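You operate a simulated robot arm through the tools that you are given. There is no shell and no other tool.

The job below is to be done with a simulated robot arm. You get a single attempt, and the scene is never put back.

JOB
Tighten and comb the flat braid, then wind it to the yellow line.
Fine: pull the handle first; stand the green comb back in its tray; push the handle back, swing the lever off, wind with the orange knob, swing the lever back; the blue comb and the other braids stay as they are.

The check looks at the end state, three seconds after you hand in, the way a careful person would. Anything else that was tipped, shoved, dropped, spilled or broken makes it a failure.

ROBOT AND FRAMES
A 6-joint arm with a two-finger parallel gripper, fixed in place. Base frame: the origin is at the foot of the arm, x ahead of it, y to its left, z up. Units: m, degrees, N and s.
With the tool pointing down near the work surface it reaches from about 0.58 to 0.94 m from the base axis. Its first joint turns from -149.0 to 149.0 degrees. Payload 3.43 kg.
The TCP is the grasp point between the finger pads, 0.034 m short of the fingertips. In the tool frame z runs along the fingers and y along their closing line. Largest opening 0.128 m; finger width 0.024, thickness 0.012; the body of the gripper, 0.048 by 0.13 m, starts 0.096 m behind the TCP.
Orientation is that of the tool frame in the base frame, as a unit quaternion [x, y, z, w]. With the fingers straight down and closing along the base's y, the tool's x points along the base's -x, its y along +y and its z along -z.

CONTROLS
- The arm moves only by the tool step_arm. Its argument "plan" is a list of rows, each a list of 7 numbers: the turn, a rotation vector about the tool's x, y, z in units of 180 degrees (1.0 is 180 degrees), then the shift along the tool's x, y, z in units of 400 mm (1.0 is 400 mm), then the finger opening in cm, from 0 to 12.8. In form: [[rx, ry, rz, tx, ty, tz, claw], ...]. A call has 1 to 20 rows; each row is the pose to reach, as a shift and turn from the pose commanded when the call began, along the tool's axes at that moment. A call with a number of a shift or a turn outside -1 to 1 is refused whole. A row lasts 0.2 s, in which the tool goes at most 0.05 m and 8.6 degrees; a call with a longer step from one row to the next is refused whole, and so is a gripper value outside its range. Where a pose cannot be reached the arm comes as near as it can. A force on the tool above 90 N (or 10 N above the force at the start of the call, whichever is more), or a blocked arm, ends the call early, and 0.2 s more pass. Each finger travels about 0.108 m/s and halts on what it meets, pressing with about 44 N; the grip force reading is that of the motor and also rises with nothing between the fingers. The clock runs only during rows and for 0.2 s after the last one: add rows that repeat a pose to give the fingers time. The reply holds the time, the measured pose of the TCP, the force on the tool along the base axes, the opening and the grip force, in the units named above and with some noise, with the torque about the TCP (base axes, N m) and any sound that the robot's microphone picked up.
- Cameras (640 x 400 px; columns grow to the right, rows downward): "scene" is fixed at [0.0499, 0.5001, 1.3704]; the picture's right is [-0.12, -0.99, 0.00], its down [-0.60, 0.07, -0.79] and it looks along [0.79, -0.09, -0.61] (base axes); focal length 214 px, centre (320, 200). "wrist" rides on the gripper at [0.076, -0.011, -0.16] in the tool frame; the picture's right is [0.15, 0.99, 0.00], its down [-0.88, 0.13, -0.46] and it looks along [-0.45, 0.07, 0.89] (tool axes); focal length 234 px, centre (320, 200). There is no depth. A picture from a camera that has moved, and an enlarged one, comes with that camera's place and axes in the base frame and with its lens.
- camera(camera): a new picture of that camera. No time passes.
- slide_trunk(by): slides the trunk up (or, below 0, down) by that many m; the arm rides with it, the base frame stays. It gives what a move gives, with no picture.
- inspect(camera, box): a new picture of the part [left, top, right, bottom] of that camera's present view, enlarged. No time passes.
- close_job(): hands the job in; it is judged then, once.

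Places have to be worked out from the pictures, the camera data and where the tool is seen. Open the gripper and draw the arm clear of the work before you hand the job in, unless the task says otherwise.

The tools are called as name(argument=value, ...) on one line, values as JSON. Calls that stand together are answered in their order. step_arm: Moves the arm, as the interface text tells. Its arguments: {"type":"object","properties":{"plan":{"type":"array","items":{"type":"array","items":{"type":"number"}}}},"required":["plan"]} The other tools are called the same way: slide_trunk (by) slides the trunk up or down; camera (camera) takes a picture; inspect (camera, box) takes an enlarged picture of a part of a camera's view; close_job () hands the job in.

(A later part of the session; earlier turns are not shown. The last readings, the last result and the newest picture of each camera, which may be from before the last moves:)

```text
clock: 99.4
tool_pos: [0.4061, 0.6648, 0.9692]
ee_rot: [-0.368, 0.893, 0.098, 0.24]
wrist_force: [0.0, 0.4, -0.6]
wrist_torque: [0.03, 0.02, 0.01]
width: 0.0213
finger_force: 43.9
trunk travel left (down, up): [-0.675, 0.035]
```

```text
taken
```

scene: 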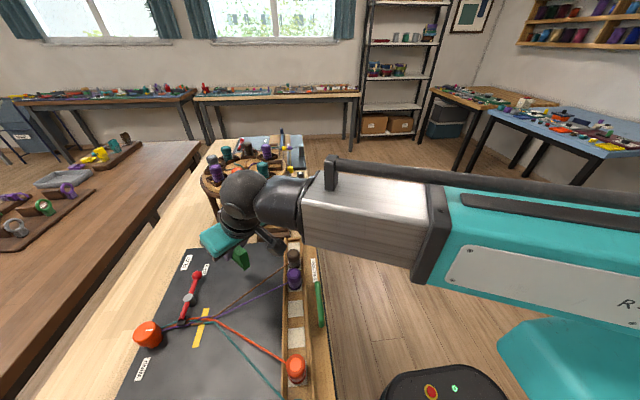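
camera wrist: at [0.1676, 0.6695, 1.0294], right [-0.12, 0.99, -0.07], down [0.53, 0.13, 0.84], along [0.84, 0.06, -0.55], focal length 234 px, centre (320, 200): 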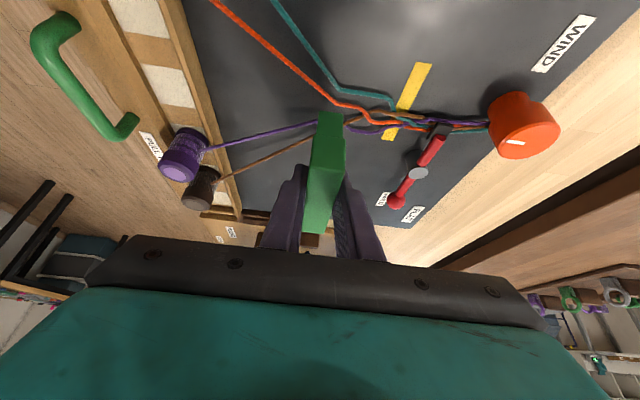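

Still held. Second half of the turn and travel.

step_arm(plan=[[-0.0083, 0, -0.0144, -0.0024, -0.0194, 0.0014, 1.0], [-0.0167, 0, -0.0289, -0.0048, -0.0388, 0.0028, 1.0], [-0.025, 0, -0.0433, -0.0072, -0.0582, 0.0042, 1.0], [-0.0333, 0, -0.0577, -0.0096, -0.0775, 0.0055, 1.0], [-0.0417, 0, -0.0722, -0.012, -0.0969, 0.0069, 1.0], [-0.05, 0, -0.0866, -0.0144, -0.1163, 0.0083, 1.0], [-0.0583, 0, -0.101, -0.0168, -0.1357, 0.0097, 1.0], [-0.0667, 0, -0.1155, -0.0192, -0.1551, 0.0111, 1.0], [-0.075, 0, -0.1299, -0.0216, -0.1745, 0.0125, 1.0], [-0.0833, 0, -0.1443, -0.024, -0.1939, 0.0139, 1.0], [-0.0917, 0, -0.1588, -0.0264, -0.2133, 0.0152, 1.0], [-0.1, 0, -0.1732, -0.0288, -0.2326, 0.0166, 1.0], [-0.1083, 0, -0.1876, -0.0312, -0.252, 0.018, 1.0], [-0.1167, 0, -0.2021, -0.0336, -0.2714, 0.0194, 1.0], [-0.125, 0, -0.2165, -0.036, -0.2908, 0.0208, 1.0], [-0.125, 0, -0.2165, -0.036, -0.2908, 0.0208, 1.0]])

camera(camera="wrist")

inspect(camera="scene", box=[110, 220, 350, 400])

```text
clock: 102.8
tool_pos: [0.4997, 0.5946, 0.9685]
ee_rot: [-0.683, 0.683, 0.183, 0.183]
wrist_force: [-0.3, -0.2, 0.4]
wrist_torque: [0.01, -0.01, 0.0]
width: 0.0212
finger_force: 44.1
trunk travel left (down, up): [-0.675, 0.035]
```

```text
taken
camera wrist: at [0.5098, 0.4483, 1.0693], right [-0.99, -0.12, -0.07], down [-0.13, 0.54, 0.83], along [-0.06, 0.84, -0.55], focal length 234 px, centre (320, 200)
```

wrist: 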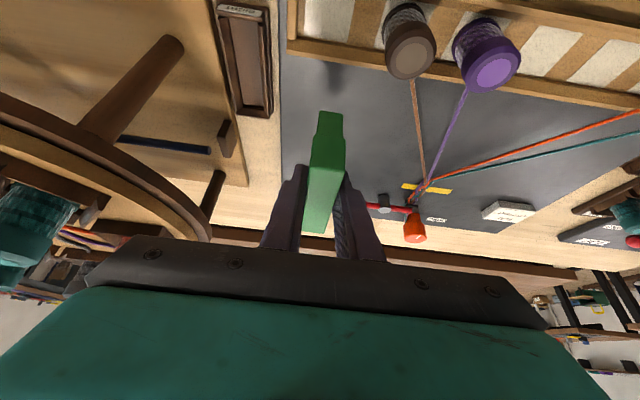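

```text
2.22 times, centred on (230, 310) of scene
camera zoom: at [0.0499, 0.5001, 1.3704], right [-0.12, -0.99, 0.0], down [-0.6, 0.07, -0.79], along [0.79, -0.09, -0.61], focal length 477 px, centre (520, -44)
```

zoom: 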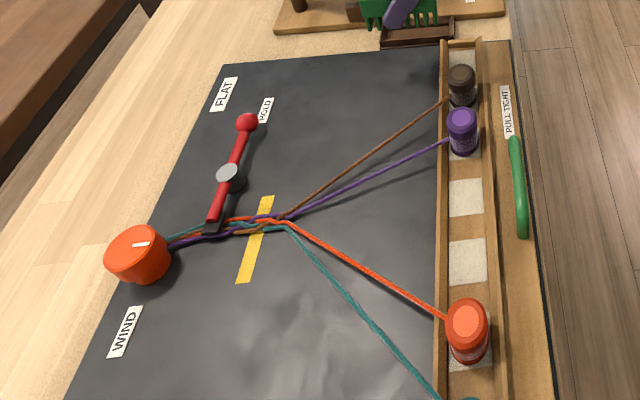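

The braid now looks neat, with a V at the fell. I move the comb over its tray slowly.

step_arm(plan=[[0, 0, 0, 0.0013, -0.0249, 0.002, 1.0], [0, 0, 0, 0.0025, -0.0497, 0.004, 1.0], [0, 0, 0, 0.0038, -0.0746, 0.006, 1.0], [0, 0, 0, 0.005, -0.0995, 0.008, 1.0], [0, 0, 0, 0.0063, -0.1243, 0.01, 1.0], [0, 0, 0, 0.0075, -0.1492, 0.012, 1.0], [0, 0, 0, 0.0088, -0.1741, 0.014, 1.0], [0, 0, 0, 0.01, -0.1989, 0.016, 1.0], [0, 0, 0, 0.0113, -0.2238, 0.018, 1.0], [0, 0, 0, 0.0113, -0.2238, 0.018, 1.0]])

inspect(camera="wrist", box=[240, 20, 420, 220])

inspect(camera="scene", box=[240, 190, 320, 250])

```text
clock: 105.0
tool_pos: [0.5887, 0.5943, 0.9614]
ee_rot: [-0.682, 0.684, 0.182, 0.182]
wrist_force: [0.8, 0.2, 0.0]
wrist_torque: [0.01, -0.03, 0.02]
width: 0.021
finger_force: 43.8
trunk travel left (down, up): [-0.675, 0.035]
```

```text
2.00 times, centred on (330, 120) of wrist
camera zoom: at [0.5992, 0.4474, 1.0606], right [-0.99, -0.12, -0.07], down [-0.13, 0.54, 0.83], along [-0.06, 0.84, -0.55], focal length 468 px, centre (300, 360)
```

zoom: 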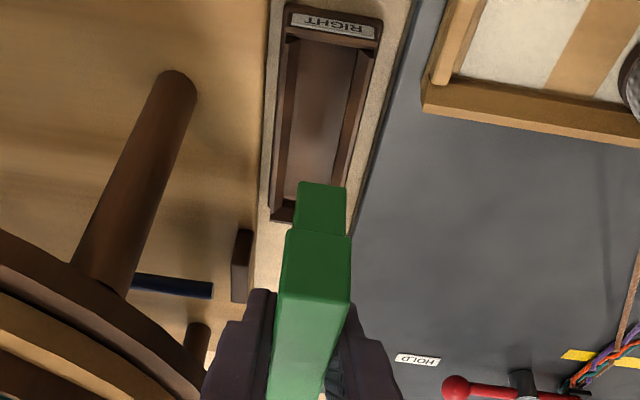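

```text
6.67 times, centred on (280, 220) of scene
camera zoom: at [0.0499, 0.5001, 1.3704], right [-0.12, -0.99, 0.0], down [-0.6, 0.07, -0.79], along [0.79, -0.09, -0.61], focal length 1430 px, centre (587, 67)
```

zoom: 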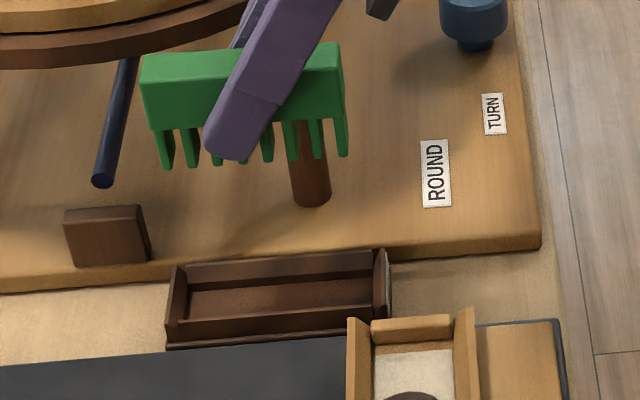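

The tray centre is at x≈0.589, y≈0.597. The comb needs about 2 mm more +y, and it's aligned in x. I lower to about 1.5 cm above seating and check.

step_arm(plan=[[0, 0, 0, 0.0114, 0, 0.0208, 1.0], [0, 0, 0, 0.0228, 0, 0.0417, 1.0], [0, 0, 0, 0.0342, 0, 0.0625, 1.0], [0, 0, 0, 0.0457, 0, 0.0833, 1.0], [0, 0, 0, 0.0571, 0, 0.1042, 1.0], [0, 0, 0, 0.0685, 0, 0.125, 1.0], [0, 0, 0, 0.0799, 0, 0.1458, 1.0], [0, 0, 0, 0.0913, 0, 0.1667, 1.0], [0, 0, 0, 0.0913, 0, 0.1667, 1.0]])

inspect(camera="wrist", box=[260, 60, 400, 220])

inspect(camera="scene", box=[245, 205, 305, 250])

```text
clock: 107.0
tool_pos: [0.5877, 0.596, 0.884]
ee_rot: [-0.682, 0.684, 0.183, 0.183]
wrist_force: [0.5, -0.1, 0.4]
wrist_torque: [-0.03, -0.03, 0.01]
width: 0.0211
finger_force: 44.0
trunk travel left (down, up): [-0.675, 0.035]
```

```text
2.50 times, centred on (330, 140) of wrist
camera zoom: at [0.5988, 0.4495, 0.9846], right [-0.99, -0.12, -0.07], down [-0.13, 0.54, 0.83], along [-0.06, 0.84, -0.55], focal length 585 px, centre (295, 350)
```

zoom: 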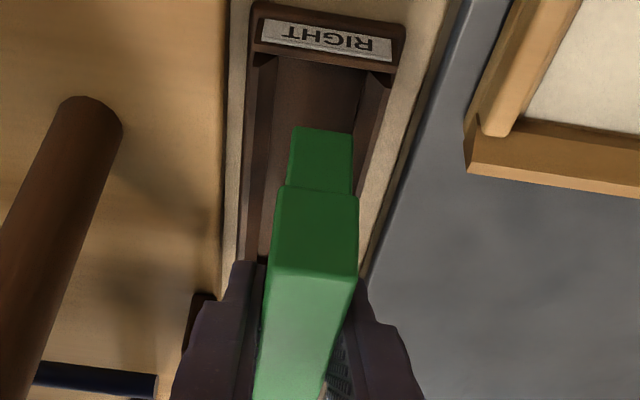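

```text
8.89 times, centred on (275, 228) of scene
camera zoom: at [0.0499, 0.5001, 1.3704], right [-0.12, -0.99, 0.0], down [-0.6, 0.07, -0.79], along [0.79, -0.09, -0.61], focal length 1906 px, centre (720, -44)
```

zoom: 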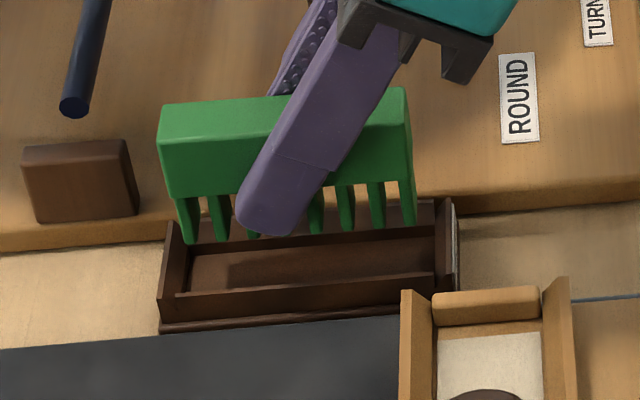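

Aligned within about 1 mm in both views. I lower 10 mm more in small steps, checking force.

step_arm(plan=[[0, 0, 0, 0.0031, 0, 0.0054, 1.0], [0, 0, 0, 0.0063, 0, 0.0108, 1.0], [0, 0, 0, 0.0094, 0, 0.0162, 1.0], [0, 0, 0, 0.0125, 0, 0.0217, 1.0], [0, 0, 0, 0.0125, 0, 0.0217, 1.0]])

inspect(camera="scene", box=[245, 205, 305, 250])

inspect(camera="wrist", box=[260, 60, 400, 220])

```text
clock: 108.2
tool_pos: [0.5878, 0.5954, 0.8746]
ee_rot: [-0.682, 0.684, 0.183, 0.184]
wrist_force: [-0.3, -0.4, -0.6]
wrist_torque: [-0.03, 0.0, -0.01]
width: 0.021
finger_force: 44.0
trunk travel left (down, up): [-0.675, 0.035]
```

```text
8.89 times, centred on (275, 228) of scene
camera zoom: at [0.0499, 0.5001, 1.3704], right [-0.12, -0.99, 0.0], down [-0.6, 0.07, -0.79], along [0.79, -0.09, -0.61], focal length 1906 px, centre (720, -44)
```

zoom: 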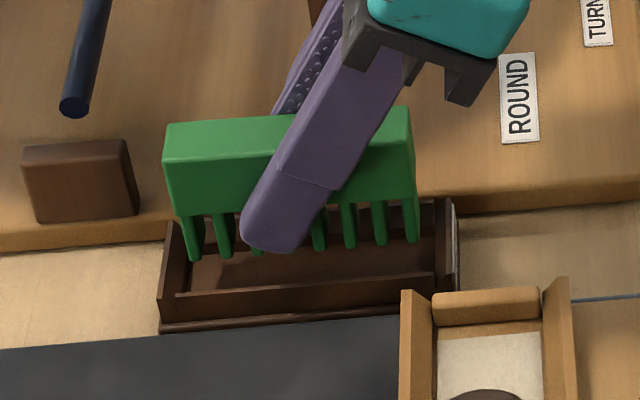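

```text
2.50 times, centred on (330, 140) of wrist
camera zoom: at [0.5992, 0.4493, 0.9747], right [-0.99, -0.12, -0.07], down [-0.13, 0.54, 0.83], along [-0.06, 0.84, -0.55], focal length 585 px, centre (295, 350)
```

zoom: 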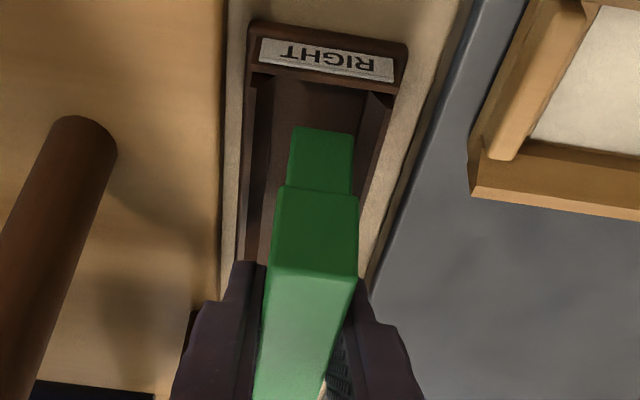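

Compared with the original picture, the comb still has about 17 mm to go, so the tray floor is near z 0.8125. I lower in 2 mm steps watching for contact, leaving a small margin for the fingertips over the tray rim.

step_arm(plan=[[0, 0, 0, 0.0025, 0, 0.0043, 1.0], [0, 0, 0, 0.005, 0, 0.0087, 1.0], [0, 0, 0, 0.0075, 0, 0.013, 1.0], [0, 0, 0, 0.01, 0, 0.0173, 1.0], [0, 0, 0, 0.0125, 0, 0.0217, 1.0], [0, 0, 0, 0.0125, 0, 0.0217, 1.0]])

inspect(camera="scene", box=[245, 205, 305, 250])

inspect(camera="wrist", box=[260, 60, 400, 220])

```text
clock: 109.6
tool_pos: [0.589, 0.5958, 0.864]
ee_rot: [-0.682, 0.684, 0.183, 0.183]
wrist_force: [-0.4, 0.4, -0.7]
wrist_torque: [-0.02, 0.05, 0.04]
width: 0.021
finger_force: 43.7
trunk travel left (down, up): [-0.675, 0.035]
```

```text
8.89 times, centred on (275, 228) of scene
camera zoom: at [0.0499, 0.5001, 1.3704], right [-0.12, -0.99, 0.0], down [-0.6, 0.07, -0.79], along [0.79, -0.09, -0.61], focal length 1906 px, centre (720, -44)
```

zoom: 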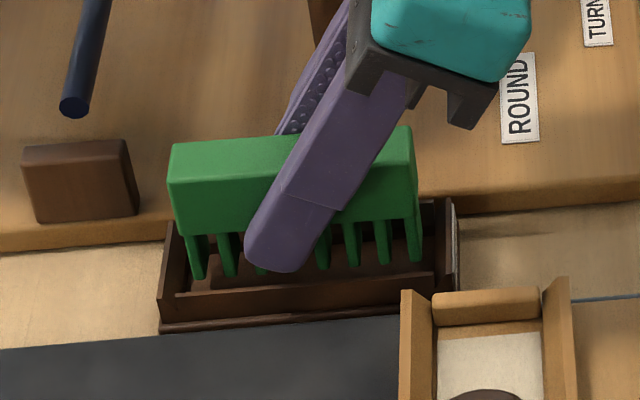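

```text
2.50 times, centred on (330, 140) of wrist
camera zoom: at [0.599, 0.4493, 0.9646], right [-0.99, -0.12, -0.07], down [-0.13, 0.54, 0.83], along [-0.06, 0.84, -0.55], focal length 585 px, centre (295, 350)
```

zoom: 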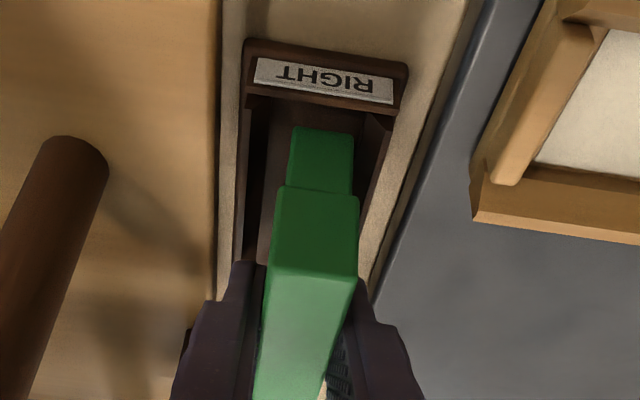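

Teeth are entering the tray with about 5 mm to go. I shift 2 mm toward -y to centre it and lower 3 mm more in 1 mm steps.

step_arm(plan=[[0, 0, 0, 0.0043, 0, -0.0025, 1.0], [0, 0, 0, 0.0056, 0, -0.0003, 1.0], [0, 0, 0, 0.0068, 0, 0.0018, 1.0], [0, 0, 0, 0.0081, 0, 0.004, 1.0], [0, 0, 0, 0.0081, 0, 0.004, 1.0]])

inspect(camera="scene", box=[245, 205, 305, 250])

```text
clock: 110.8
tool_pos: [0.5884, 0.5926, 0.8613]
ee_rot: [-0.682, 0.684, 0.183, 0.183]
wrist_force: [0.2, 0.2, -0.9]
wrist_torque: [-0.02, 0.02, 0.01]
width: 0.0212
finger_force: 44.3
trunk travel left (down, up): [-0.675, 0.035]
```

```text
8.89 times, centred on (275, 228) of scene
camera zoom: at [0.0499, 0.5001, 1.3704], right [-0.12, -0.99, 0.0], down [-0.6, 0.07, -0.79], along [0.79, -0.09, -0.61], focal length 1906 px, centre (720, -44)
```

zoom: 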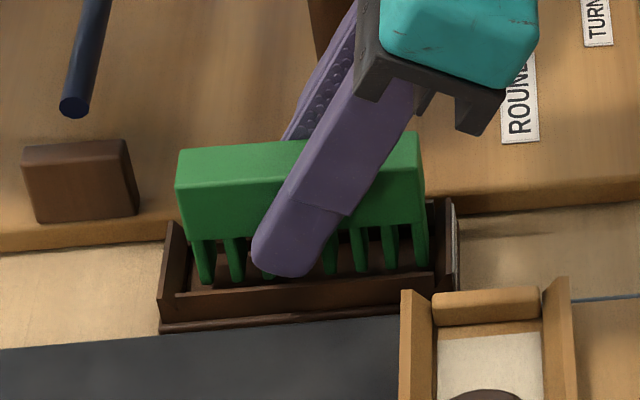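

Well centred now. Two more 1 mm steps, feeling for the floor or rim.

step_arm(plan=[[0, 0, 0, 0.0013, 0, 0.0022, 1.0], [0, 0, 0, 0.0025, 0, 0.0043, 1.0], [0, 0, 0, 0.0025, 0, 0.0043, 1.0]])

```text
clock: 111.6
tool_pos: [0.5893, 0.5931, 0.8604]
ee_rot: [-0.682, 0.685, 0.182, 0.183]
wrist_force: [-0.5, 0.5, -1.0]
wrist_torque: [0.0, -0.01, -0.01]
width: 0.0211
finger_force: 44.2
trunk travel left (down, up): [-0.675, 0.035]
```

step_arm(plan=[[0, 0, 0, 0.0013, 0, 0.0022, 1.0], [0, 0, 0, 0.0025, 0, 0.0043, 1.0], [0, 0, 0, 0.0025, 0, 0.0043, 1.0]])

inspect(camera="scene", box=[245, 205, 305, 250])

inspect(camera="wrist", box=[260, 60, 400, 220])

```text
clock: 112.4
tool_pos: [0.5883, 0.5923, 0.8578]
ee_rot: [-0.682, 0.684, 0.183, 0.184]
wrist_force: [-0.1, 0.2, -0.2]
wrist_torque: [0.0, -0.02, 0.01]
width: 0.0212
finger_force: 44.0
trunk travel left (down, up): [-0.675, 0.035]
```

```text
8.89 times, centred on (275, 228) of scene
camera zoom: at [0.0499, 0.5001, 1.3704], right [-0.12, -0.99, 0.0], down [-0.6, 0.07, -0.79], along [0.79, -0.09, -0.61], focal length 1906 px, centre (720, -44)
```

zoom: 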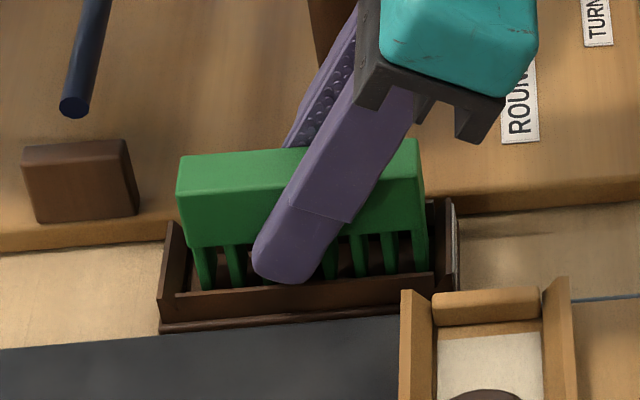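

```text
2.50 times, centred on (330, 140) of wrist
camera zoom: at [0.5992, 0.4474, 0.9576], right [-0.99, -0.12, -0.07], down [-0.13, 0.54, 0.83], along [-0.06, 0.84, -0.55], focal length 585 px, centre (295, 350)
```

zoom: 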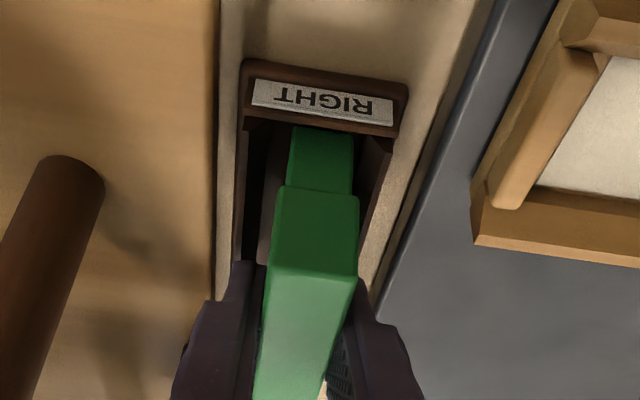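

About 2 mm to go by comparison with the original picture. Two more 1 mm steps.

step_arm(plan=[[0, 0, 0, 0.0013, 0, 0.0022, 1.0], [0, 0, 0, 0.0025, 0, 0.0043, 1.0], [0, 0, 0, 0.0025, 0, 0.0043, 1.0]])

```text
clock: 113.2
tool_pos: [0.5892, 0.5929, 0.8568]
ee_rot: [-0.681, 0.685, 0.182, 0.185]
wrist_force: [1.4, 0.0, 10.7]
wrist_torque: [0.07, 0.11, 0.02]
width: 0.021
finger_force: 43.7
trunk travel left (down, up): [-0.675, 0.035]
```

Contact at +11 N: the comb is on the tray floor. I ease up 1 mm and open the fingers gradually.

step_arm(plan=[[0, 0, 0, -0.0015, 0, -0.0026, 1.0], [0, 0, 0, -0.0015, 0, -0.0026, 2.0], [0, 0, 0, -0.0015, 0, -0.0026, 2.3], [0, 0, 0, -0.0015, 0, -0.0026, 2.6], [0, 0, 0, -0.0015, 0, -0.0026, 3.0], [0, 0, 0, -0.0015, 0, -0.0026, 3.4], [0, 0, 0, -0.0015, 0, -0.0026, 3.4]])

inspect(camera="scene", box=[245, 205, 305, 250])

inspect(camera="wrist", box=[260, 60, 400, 220])

```text
clock: 114.8
tool_pos: [0.5894, 0.5926, 0.8565]
ee_rot: [-0.682, 0.684, 0.182, 0.184]
wrist_force: [10.0, -1.4, 8.2]
wrist_torque: [-0.03, -0.24, -0.06]
width: 0.0278
finger_force: 0.1
trunk travel left (down, up): [-0.675, 0.035]
```

```text
8.89 times, centred on (275, 228) of scene
camera zoom: at [0.0499, 0.5001, 1.3704], right [-0.12, -0.99, 0.0], down [-0.6, 0.07, -0.79], along [0.79, -0.09, -0.61], focal length 1906 px, centre (720, -44)
```

zoom: 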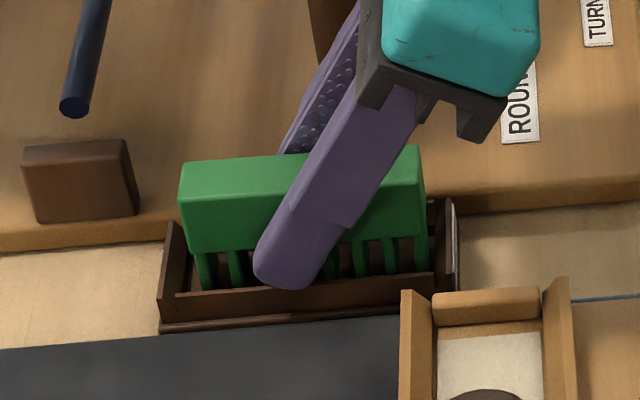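

```text
2.50 times, centred on (330, 140) of wrist
camera zoom: at [0.5998, 0.4467, 0.9572], right [-0.99, -0.12, -0.07], down [-0.13, 0.53, 0.84], along [-0.06, 0.84, -0.55], focal length 585 px, centre (295, 350)
```

zoom: 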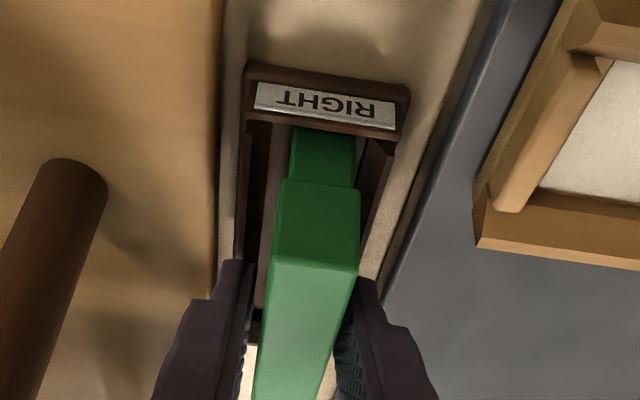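

The fingers stopped at 27.8 mm with a side force: a fingertip is against the inside of the tray wall. The comb is already free, so I stop opening and lift straight up gently.

step_arm(plan=[[0, 0, 0, -0.0025, 0, -0.0043, 2.7], [0, 0, 0, -0.005, 0, -0.0087, 2.7], [0, 0, 0, -0.0075, 0, -0.013, 2.7], [0, 0, 0, -0.01, 0, -0.0173, 2.7], [0, 0, 0, -0.0125, 0, -0.0217, 2.7]])

inspect(camera="scene", box=[245, 205, 305, 250])

inspect(camera="wrist", box=[260, 60, 400, 220])

```text
clock: 116.0
tool_pos: [0.5875, 0.5923, 0.8667]
ee_rot: [-0.682, 0.684, 0.183, 0.183]
wrist_force: [0.0, 0.3, 1.3]
wrist_torque: [0.02, -0.01, -0.03]
width: 0.0268
finger_force: 0.0
trunk travel left (down, up): [-0.675, 0.035]
```

```text
8.89 times, centred on (275, 228) of scene
camera zoom: at [0.0499, 0.5001, 1.3704], right [-0.12, -0.99, 0.0], down [-0.6, 0.07, -0.79], along [0.79, -0.09, -0.61], focal length 1906 px, centre (720, -44)
```

zoom: 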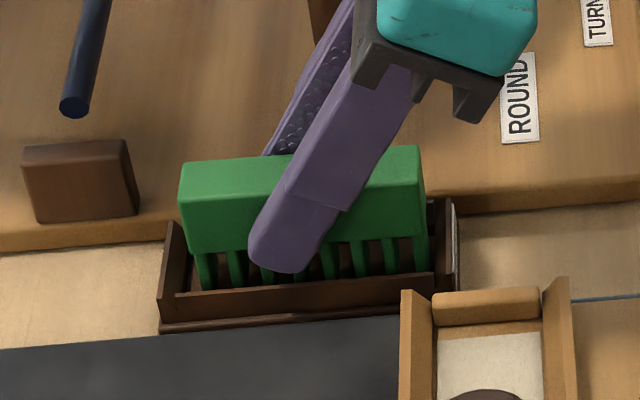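

```text
2.50 times, centred on (330, 140) of wrist
camera zoom: at [0.599, 0.4472, 0.9671], right [-0.99, -0.12, -0.07], down [-0.13, 0.54, 0.83], along [-0.06, 0.84, -0.55], focal length 585 px, centre (295, 350)
```

zoom: 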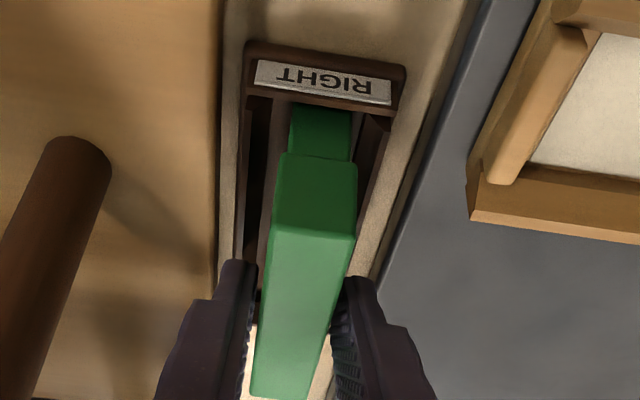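

The comb stands in its tray just as at the start, and the tray has not moved. I open a bit more and withdraw upward, then back toward -x.

step_arm(plan=[[0, 0, 0, 0, 0, 0, 3.4], [0, 0, 0, -0.0125, 0, -0.0217, 4.0], [0, 0, 0, -0.0375, 0, -0.065, 4.5], [0, 0, 0, -0.0625, 0, -0.1083, 5], [0, 0, 0, -0.0875, 0.02, -0.1516, 5], [0, 0, 0, -0.1125, 0.08, -0.1949, 5], [0, 0, 0, -0.1375, 0.16, -0.2382, 5], [0, 0, 0, -0.1375, 0.24, -0.2382, 5], [0, 0, 0, -0.1375, 0.24, -0.2382, 5]])

inspect(camera="scene", box=[240, 200, 320, 250])

camera(camera="wrist")

```text
clock: 118.0
tool_pos: [0.4924, 0.5961, 0.9763]
ee_rot: [-0.682, 0.684, 0.183, 0.183]
wrist_force: [0.6, 0.8, -0.4]
wrist_torque: [0.0, -0.01, -0.02]
width: 0.0503
finger_force: 0.0
trunk travel left (down, up): [-0.675, 0.035]
```

```text
8.00 times, centred on (280, 225) of scene
camera zoom: at [0.0499, 0.5001, 1.3704], right [-0.12, -0.99, 0.0], down [-0.6, 0.07, -0.79], along [0.79, -0.09, -0.61], focal length 1716 px, centre (640, 0)
```

zoom: 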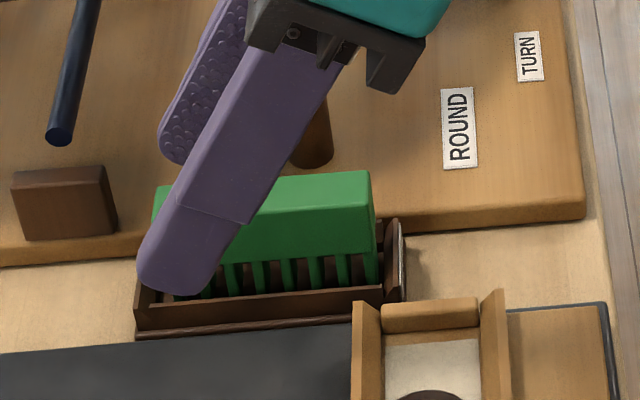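

```text
taken
camera wrist: at [0.503, 0.4479, 1.0766], right [-0.99, -0.12, -0.07], down [-0.13, 0.54, 0.83], along [-0.06, 0.84, -0.55], focal length 234 px, centre (320, 200)
```

wrist: 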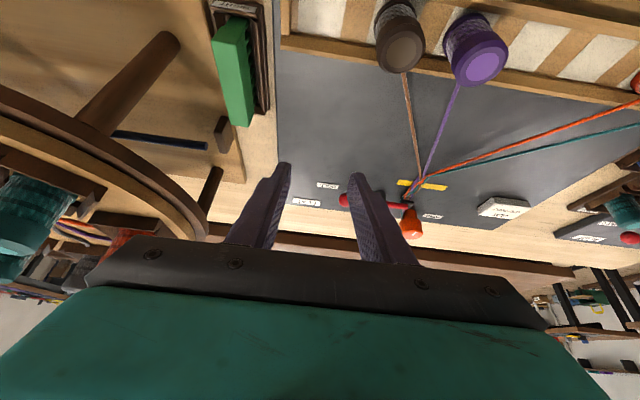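

The comb is back in its tray. Next I must push the handle back: first I bring the tool upright.

step_arm(plan=[[0, 0.042, 0, -0.0125, 0, -0.0217, 5], [0, 0.084, 0, -0.025, 0, -0.0433, 5], [0, 0.126, 0, -0.0375, 0, -0.065, 5], [0, 0.1667, 0, -0.05, 0, -0.0866, 5], [0, 0.1667, 0, -0.05, 0, -0.0866, 5]])

```text
clock: 119.2
tool_pos: [0.4923, 0.5928, 1.0181]
ee_rot: [-0.706, 0.708, -0.001, -0.001]
wrist_force: [-0.1, -0.8, 0.5]
wrist_torque: [0.0, 0.02, 0.0]
width: 0.0497
finger_force: 0.1
trunk travel left (down, up): [-0.675, 0.035]
```

Now I yaw to close along y and move toward the handle.

step_arm(plan=[[0, 0, 0.0455, 0.0211, 0.03, 0.0041, 5], [0, 0, 0.0909, 0.0423, 0.06, 0.0082, 5], [0, 0, 0.1364, 0.0634, 0.09, 0.0123, 5], [0, 0, 0.1818, 0.0845, 0.12, 0.0164, 5], [0, 0, 0.2273, 0.1057, 0.15, 0.0205, 5], [0, 0, 0.2727, 0.1268, 0.18, 0.0245, 5], [0, 0, 0.3182, 0.148, 0.21, 0.0286, 5], [0, 0, 0.3636, 0.1691, 0.24, 0.0327, 5], [0, 0, 0.4091, 0.1902, 0.27, 0.0368, 5], [0, 0, 0.4545, 0.2114, 0.3, 0.0409, 5], [0, 0, 0.5, 0.2325, 0.33, 0.045, 5], [0, 0, 0.5, 0.2325, 0.33, 0.045, 5]])

camera(camera="wrist")

inspect(camera="wrist", box=[270, 60, 430, 220])

```text
clock: 121.8
tool_pos: [0.3601, 0.5023, 0.9969]
ee_rot: [0.002, 1.0, 0.0, 0.0]
wrist_force: [0.5, 0.8, -0.4]
wrist_torque: [0.01, 0.04, 0.01]
width: 0.0502
finger_force: 0.1
trunk travel left (down, up): [-0.675, 0.035]
```

```text
taken
camera wrist: at [0.2836, 0.4898, 1.1577], right [-0.14, 0.99, 0.0], down [0.88, 0.13, 0.46], along [0.45, 0.06, -0.89], focal length 234 px, centre (320, 200)
```

wrist: 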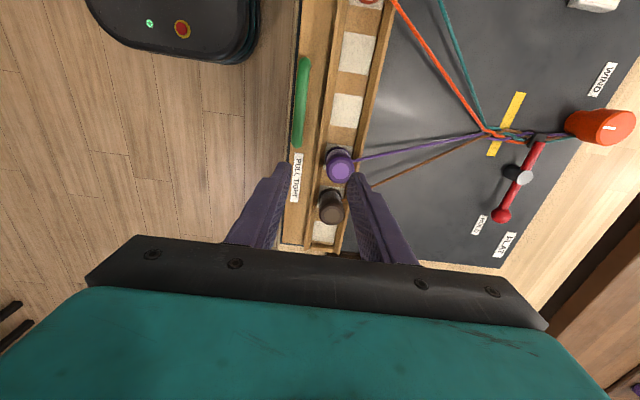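

```text
2.50 times, centred on (350, 140) of wrist
camera zoom: at [0.2836, 0.4898, 1.1577], right [-0.14, 0.99, 0.0], down [0.88, 0.13, 0.46], along [0.45, 0.06, -0.89], focal length 585 px, centre (245, 350)
```

zoom: 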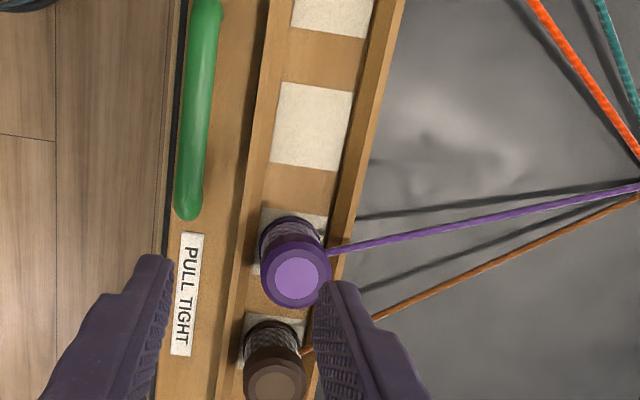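

The handle's bar is where I left it (y≈0.470). I move above it at x 0.335 and descend around it with a 4 cm opening.

step_arm(plan=[[0, 0, 0, 0.0209, -0.0265, 0.0392, 4], [0, 0, 0, 0.0419, -0.053, 0.0783, 4], [0, 0, 0, 0.0628, -0.0795, 0.1175, 4], [0, 0, 0, 0.0628, -0.0795, 0.16, 4], [0, 0, 0, 0.0628, -0.0795, 0.2, 4], [0, 0, 0, 0.0628, -0.0795, 0.2, 4]])

inspect(camera="wrist", box=[250, 60, 410, 220])

```text
clock: 123.2
tool_pos: [0.3352, 0.4683, 0.9193]
ee_rot: [0.001, 1.0, -0.001, -0.001]
wrist_force: [-0.3, 0.1, 0.7]
wrist_torque: [-0.01, 0.01, 0.0]
width: 0.0401
finger_force: 0.0
trunk travel left (down, up): [-0.675, 0.035]
```

```text
2.50 times, centred on (330, 140) of wrist
camera zoom: at [0.2589, 0.4578, 1.0783], right [-0.14, 0.99, 0.0], down [0.88, 0.13, 0.46], along [0.45, 0.07, -0.89], focal length 585 px, centre (295, 350)
```

zoom: 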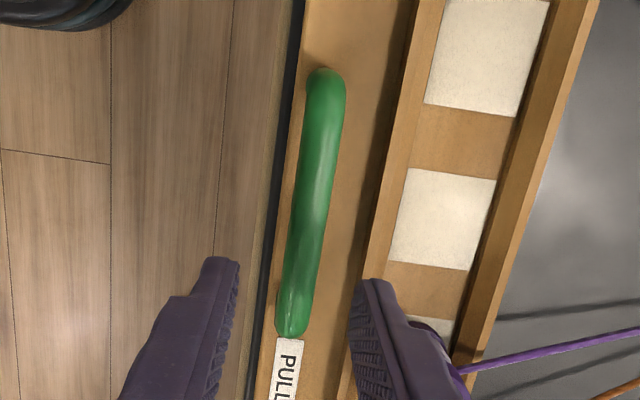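

The bar is centred between the fingers. I lower to z≈0.882 and close on it.

step_arm(plan=[[0, 0, 0, 0, 0.002, 0.035, 4], [0, 0, 0, 0, 0.004, 0.07, 4], [0, 0, 0, 0, 0.004, 0.0925, 4], [0, 0, 0, 0, 0.004, 0.0925, 3], [0, 0, 0, 0, 0.004, 0.0925, 2], [0, 0, 0, 0, 0.004, 0.0925, 1], [0, 0, 0, 0, 0.004, 0.0925, 1]])

```text
clock: 124.8
tool_pos: [0.3364, 0.4706, 0.8819]
ee_rot: [0.001, 1.0, 0.0, 0.0]
wrist_force: [0.9, -0.1, -0.8]
wrist_torque: [0.02, -0.13, 0.18]
width: 0.0134
finger_force: 44.6
trunk travel left (down, up): [-0.675, 0.035]
```

Gripped (13.4 mm). I push the handle back toward +y in 6 mm steps.

step_arm(plan=[[0, 0, 0, 0, 0.015, 0, 1], [0, 0, 0, 0, 0.03, 0, 1], [0, 0, 0, 0, 0.045, 0, 1], [0, 0, 0, 0, 0.06, 0, 1], [0, 0, 0, 0, 0.075, 0, 1], [0, 0, 0, 0, 0.09, 0, 1], [0, 0, 0, 0, 0.105, 0, 1], [0, 0, 0, 0, 0.105, 0, 1]])

inspect(camera="scene", box=[110, 220, 350, 400])

```text
clock: 126.6
tool_pos: [0.335, 0.5123, 0.882]
ee_rot: [0.002, 1.0, 0.001, 0.001]
wrist_force: [3.0, 1.4, 0.8]
wrist_torque: [0.05, 0.3, 0.18]
width: 0.0134
finger_force: 45.4
trunk travel left (down, up): [-0.675, 0.035]
```

```text
2.22 times, centred on (230, 310) of scene
camera zoom: at [0.0499, 0.5001, 1.3704], right [-0.12, -0.99, 0.0], down [-0.6, 0.07, -0.79], along [0.79, -0.09, -0.61], focal length 477 px, centre (520, -44)
```

zoom: 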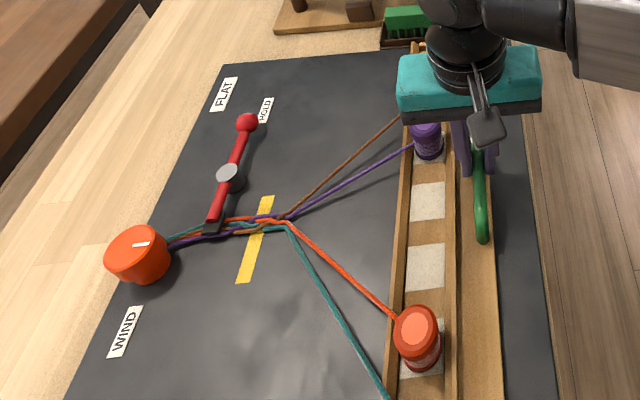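

The rack moves back freely, and the packed fell stays put. I continue to feel for the home stop.

step_arm(plan=[[0, 0, 0, 0, 0.005, 0, 1], [0, 0, 0, 0, 0.01, 0, 1], [0, 0, 0, 0, 0.015, 0, 1], [0, 0, 0, 0, 0.015, 0, 1]])

```text
clock: 127.6
tool_pos: [0.3347, 0.5167, 0.8812]
ee_rot: [0.001, 1.0, -0.002, 0.0]
wrist_force: [1.5, -19.2, -6.3]
wrist_torque: [-0.46, -0.67, 0.2]
width: 0.0134
finger_force: 45.7
trunk travel left (down, up): [-0.675, 0.035]
```

Home stop reached at y=0.5167 (−19 N), the same as the start position. I ease off, open, and lift clear.

step_arm(plan=[[0, 0, 0, 0, -0.004, 0, 1], [0, 0, 0, 0, -0.004, 0, 2.5], [0, 0, 0, 0, -0.004, 0, 3.8], [0, 0, 0, 0, -0.004, 0, 3.8], [0, 0, 0, 0, -0.004, -0.05, 4], [0, 0, 0, 0, -0.004, -0.15, 4], [0, 0, 0, 0, -0.004, -0.25, 4], [0, 0, 0, 0, -0.004, -0.35, 4]])

camera(camera="wrist")

inspect(camera="scene", box=[165, 280, 265, 350])

inspect(camera="scene", box=[110, 220, 350, 400])

```text
clock: 129.4
tool_pos: [0.3365, 0.5174, 1.0224]
ee_rot: [0.001, 1.0, 0.0, 0.0]
wrist_force: [-0.5, 1.0, 0.6]
wrist_torque: [0.07, -0.01, 0.01]
width: 0.0396
finger_force: 0.2
trunk travel left (down, up): [-0.675, 0.035]
```

```text
taken
camera wrist: at [0.2594, 0.5054, 1.1816], right [-0.14, 0.99, 0.0], down [0.88, 0.13, 0.46], along [0.45, 0.07, -0.89], focal length 234 px, centre (320, 200)
```

wrist: 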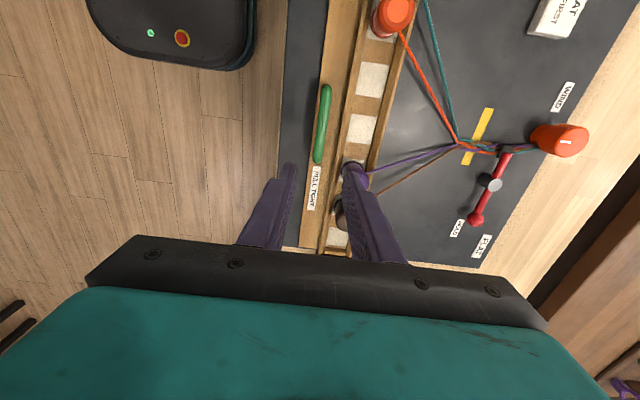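

```text
5.71 times, centred on (215, 315) of scene
camera zoom: at [0.0499, 0.5001, 1.3704], right [-0.12, -0.99, 0.0], down [-0.6, 0.07, -0.79], along [0.79, -0.09, -0.61], focal length 1226 px, centre (920, -457)
```

zoom: 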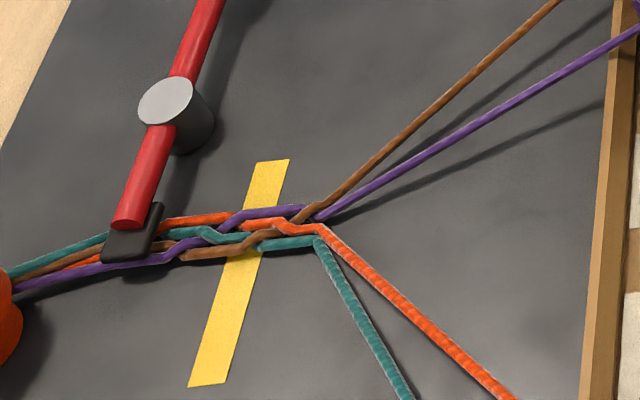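

```text
2.22 times, centred on (230, 310) of scene
camera zoom: at [0.0499, 0.5001, 1.3704], right [-0.12, -0.99, 0.0], down [-0.6, 0.07, -0.79], along [0.79, -0.09, -0.61], focal length 477 px, centre (520, -44)
```

zoom: 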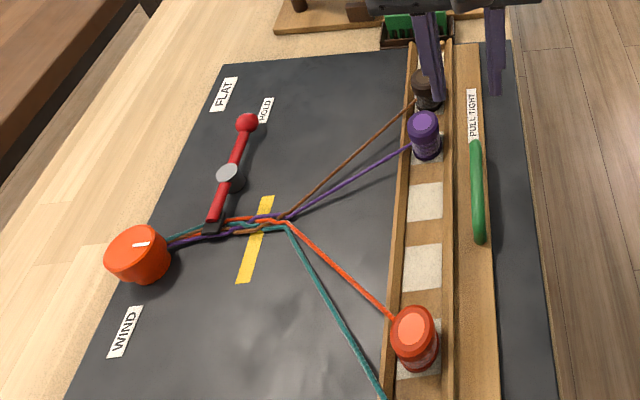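

Handle home, braid neat. Now the lever: I move over to look at it closely before choosing which way it swings.

step_arm(plan=[[0, 0, 0, -0.0118, 0.1013, 0, 6], [0, 0, 0, -0.0235, 0.2026, 0, 8], [0, 0, 0, -0.0353, 0.3039, 0, 10], [0, 0, 0, -0.047, 0.4052, 0, 12], [0, 0, 0, -0.0588, 0.5065, 0, 12.8], [0, 0, 0, -0.0588, 0.5065, 0, 12.8]])

camera(camera="wrist")

inspect(camera="wrist", box=[290, 80, 450, 220])

```text
clock: 130.8
tool_pos: [0.3591, 0.719, 1.0211]
ee_rot: [0.002, 1.0, 0.001, 0.0]
wrist_force: [0.4, 0.2, 0.4]
wrist_torque: [-0.02, 0.02, 0.0]
width: 0.1278
finger_force: 0.1
trunk travel left (down, up): [-0.675, 0.035]
```

```text
taken
camera wrist: at [0.2835, 0.7082, 1.1812], right [-0.14, 0.99, 0.0], down [0.88, 0.13, 0.46], along [0.45, 0.07, -0.89], focal length 234 px, centre (320, 200)
```

wrist: 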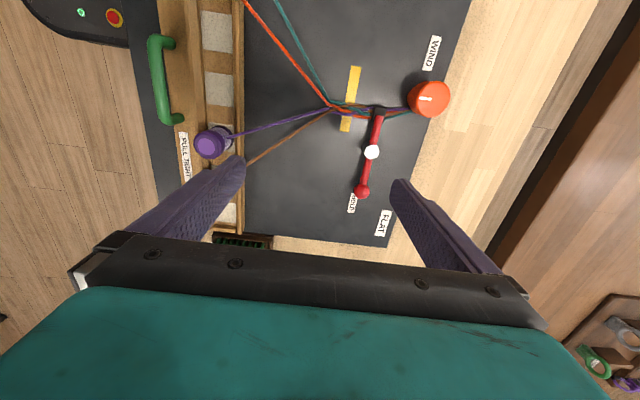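

```text
2.86 times, centred on (370, 150) of wrist
camera zoom: at [0.2835, 0.7082, 1.1812], right [-0.14, 0.99, 0.0], down [0.88, 0.13, 0.46], along [0.45, 0.07, -0.89], focal length 669 px, centre (177, 343)
```

zoom: 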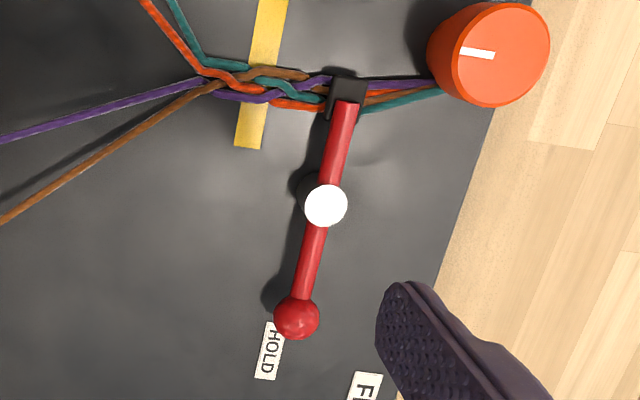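

Lever line: clamp (0.312, 0.796), pivot (0.3645, 0.798), ball about (0.432, 0.80, 0.837); knob top about (0.2845, 0.8465, 0.866). I move above the ball with the fingers open 5 cm.

step_arm(plan=[[0, 0, 0, -0.0456, 0.0506, 0.0569, 9], [0, 0, 0, -0.0913, 0.1013, 0.1138, 6], [0, 0, 0, -0.1369, 0.1519, 0.1706, 5], [0, 0, 0, -0.1825, 0.2025, 0.2275, 5], [0, 0, 0, -0.1825, 0.2025, 0.2275, 5]])

inspect(camera="wrist", box=[240, 80, 400, 220])

inspect(camera="scene", box=[150, 240, 250, 330])

```text
clock: 132.0
tool_pos: [0.4322, 0.8007, 0.9301]
ee_rot: [0.002, 1.0, 0.0, 0.0]
wrist_force: [-0.3, -0.3, -0.8]
wrist_torque: [0.0, 0.03, -0.02]
width: 0.0499
finger_force: 0.0
trunk travel left (down, up): [-0.675, 0.035]
```

```text
2.86 times, centred on (320, 150) of wrist
camera zoom: at [0.3568, 0.7891, 1.0904], right [-0.14, 0.99, 0.0], down [0.88, 0.13, 0.46], along [0.45, 0.07, -0.89], focal length 669 px, centre (320, 343)
```

zoom: 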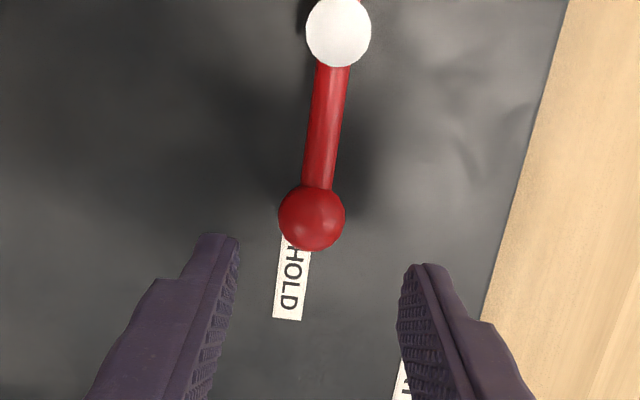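

```text
4.44 times, centred on (200, 285) of scene
camera zoom: at [0.0499, 0.5001, 1.3704], right [-0.12, -0.99, 0.0], down [-0.6, 0.07, -0.79], along [0.79, -0.09, -0.61], focal length 953 px, centre (853, -178)
```

zoom: 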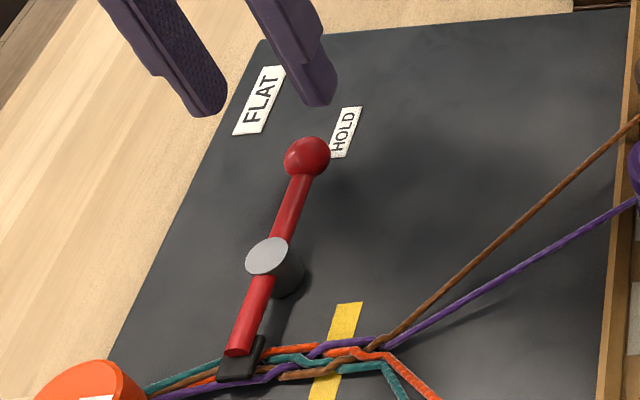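

Ball centre about (0.430, 0.7975, 0.843). I lower around it (tips ≈0.832) and close gently.

step_arm(plan=[[0, 0, 0, 0.002, -0.003, 0.05, 5], [0, 0, 0, 0.005, -0.0075, 0.1, 5], [0, 0, 0, 0.005, -0.0075, 0.14, 5], [0, 0, 0, 0.005, -0.0075, 0.16, 5], [0, 0, 0, 0.005, -0.0075, 0.16, 4], [0, 0, 0, 0.005, -0.0075, 0.16, 3], [0, 0, 0, 0.005, -0.0075, 0.16, 2], [0, 0, 0, 0.005, -0.0075, 0.16, 2]])

inspect(camera="wrist", box=[240, 80, 400, 220])

```text
clock: 133.8
tool_pos: [0.4306, 0.798, 0.867]
ee_rot: [0.001, 1.0, -0.001, 0.0]
wrist_force: [0.0, -6.0, -1.5]
wrist_torque: [-0.21, -0.1, 0.07]
width: 0.0252
finger_force: 44.6
trunk travel left (down, up): [-0.675, 0.035]
```

```text
2.86 times, centred on (320, 150) of wrist
camera zoom: at [0.3545, 0.7858, 1.026], right [-0.14, 0.99, 0.0], down [0.88, 0.13, 0.46], along [0.45, 0.06, -0.89], focal length 669 px, centre (320, 343)
```

zoom: 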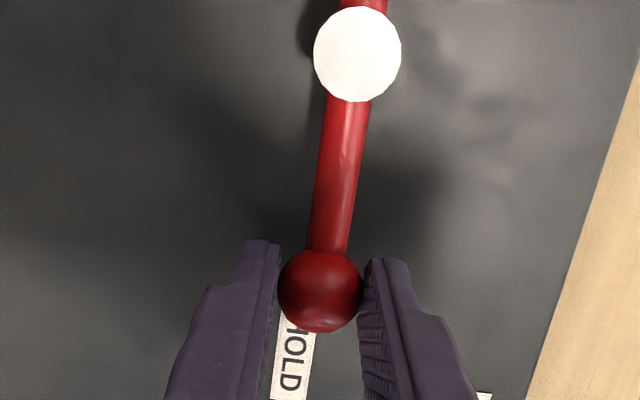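

The ball is gripped (25 mm); it seems to resist +y slightly. I test with a small 4 mm nudge toward -y.

step_arm(plan=[[0, 0, 0, 0, -0.005, 0, 2], [0, 0, 0, 0, -0.01, 0, 2], [0, 0, 0, 0, -0.01, 0, 2]])

```text
clock: 134.6
tool_pos: [0.4307, 0.7955, 0.8657]
ee_rot: [0.002, 1.0, 0.001, 0.0]
wrist_force: [0.5, 7.9, -1.2]
wrist_torque: [0.21, 0.02, -0.38]
width: 0.0254
finger_force: 45.1
trunk travel left (down, up): [-0.675, 0.035]
```

−4 mm gives +8 N resistance with little movement. Now I test the other way, toward +y.

step_arm(plan=[[0, 0, 0, 0, 0.008, 0, 2], [0, 0, 0, 0, 0.015, 0, 2], [0, 0, 0, 0, 0.02, 0, 2], [0, 0, 0, 0, 0.02, 0, 2]])

inspect(camera="wrist", box=[240, 80, 400, 220])

```text
clock: 135.6
tool_pos: [0.4302, 0.798, 0.8667]
ee_rot: [0.002, 1.0, -0.004, 0.0]
wrist_force: [2.5, -25.8, -6.2]
wrist_torque: [-0.59, -0.73, 0.33]
width: 0.0254
finger_force: 44.8
trunk travel left (down, up): [-0.675, 0.035]
```

```text
2.86 times, centred on (320, 150) of wrist
camera zoom: at [0.3552, 0.7874, 1.0261], right [-0.14, 0.99, -0.01], down [0.88, 0.13, 0.45], along [0.45, 0.06, -0.89], focal length 669 px, centre (320, 343)
```

zoom: 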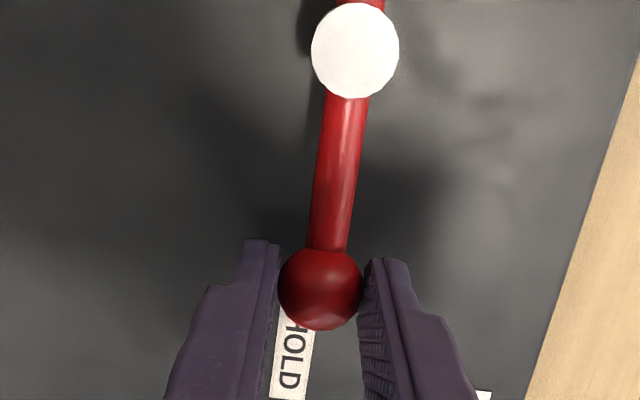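

+y hits a solid stop (−26 N) while −y gave way slightly, so the lever swings off toward −y. I follow the arc about the pivot, turning the tool with it, first 30°.

step_arm(plan=[[0, 0, 0, 0, -0.01, 0, 2], [0, 0, 0.0278, 0.0006, -0.0244, 0, 2], [0, 0, 0.0556, 0.0025, -0.0387, 0, 2], [0, 0, 0.0833, 0.0056, -0.0527, 0, 2], [0, 0, 0.1111, 0.01, -0.0664, 0, 2], [0, 0, 0.1389, 0.0155, -0.0797, 0, 2], [0, 0, 0.1667, 0.0221, -0.0925, 0, 2], [0, 0, 0.1667, 0.0221, -0.0925, 0, 2]])

camera(camera="wrist")

inspect(camera="wrist", box=[240, 60, 440, 220])

inspect(camera="scene", box=[130, 250, 260, 350])

```text
clock: 137.4
tool_pos: [0.4215, 0.7643, 0.8655]
ee_rot: [0.261, 0.965, 0.0, 0.0]
wrist_force: [6.1, 3.8, 1.8]
wrist_torque: [0.15, -0.05, -0.39]
width: 0.0254
finger_force: 45.1
trunk travel left (down, up): [-0.675, 0.035]
```

```text
taken
camera wrist: at [0.3505, 0.7927, 1.0261], right [0.37, 0.93, 0.0], down [0.83, -0.33, 0.46], along [0.42, -0.17, -0.89], focal length 234 px, centre (320, 200)
```

wrist: 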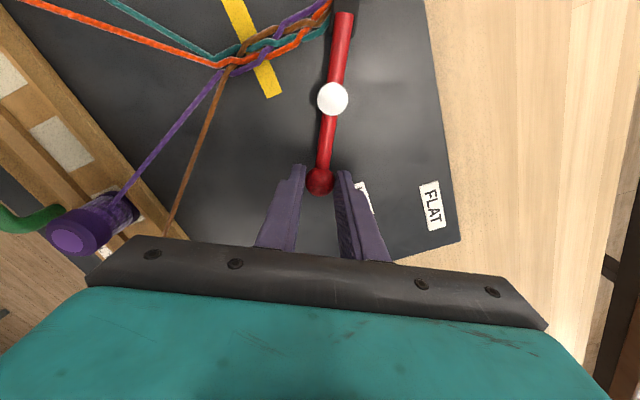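

```text
2.50 times, centred on (340, 140) of wrist
camera zoom: at [0.3505, 0.7927, 1.0261], right [0.37, 0.93, 0.0], down [0.83, -0.33, 0.46], along [0.42, -0.17, -0.89], focal length 585 px, centre (270, 350)
```

zoom: 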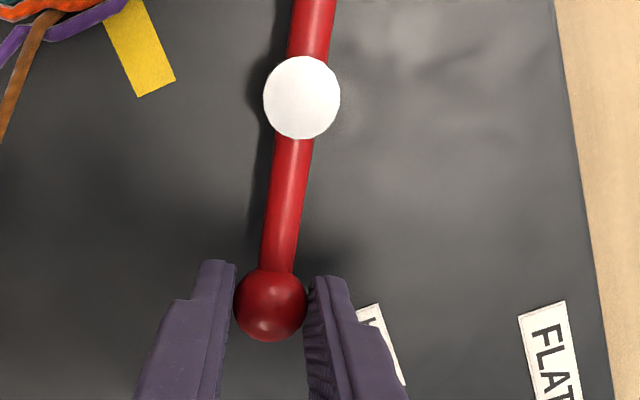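

```text
4.00 times, centred on (195, 300) of scene
camera zoom: at [0.0499, 0.5001, 1.3704], right [-0.12, -0.99, 0.0], down [-0.6, 0.07, -0.79], along [0.79, -0.09, -0.61], focal length 858 px, centre (820, -200)
```

zoom: 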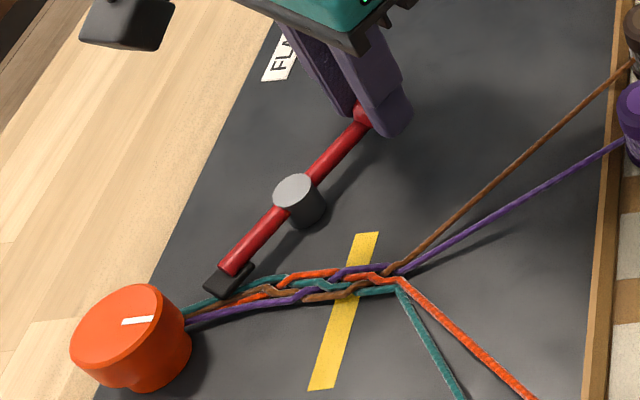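

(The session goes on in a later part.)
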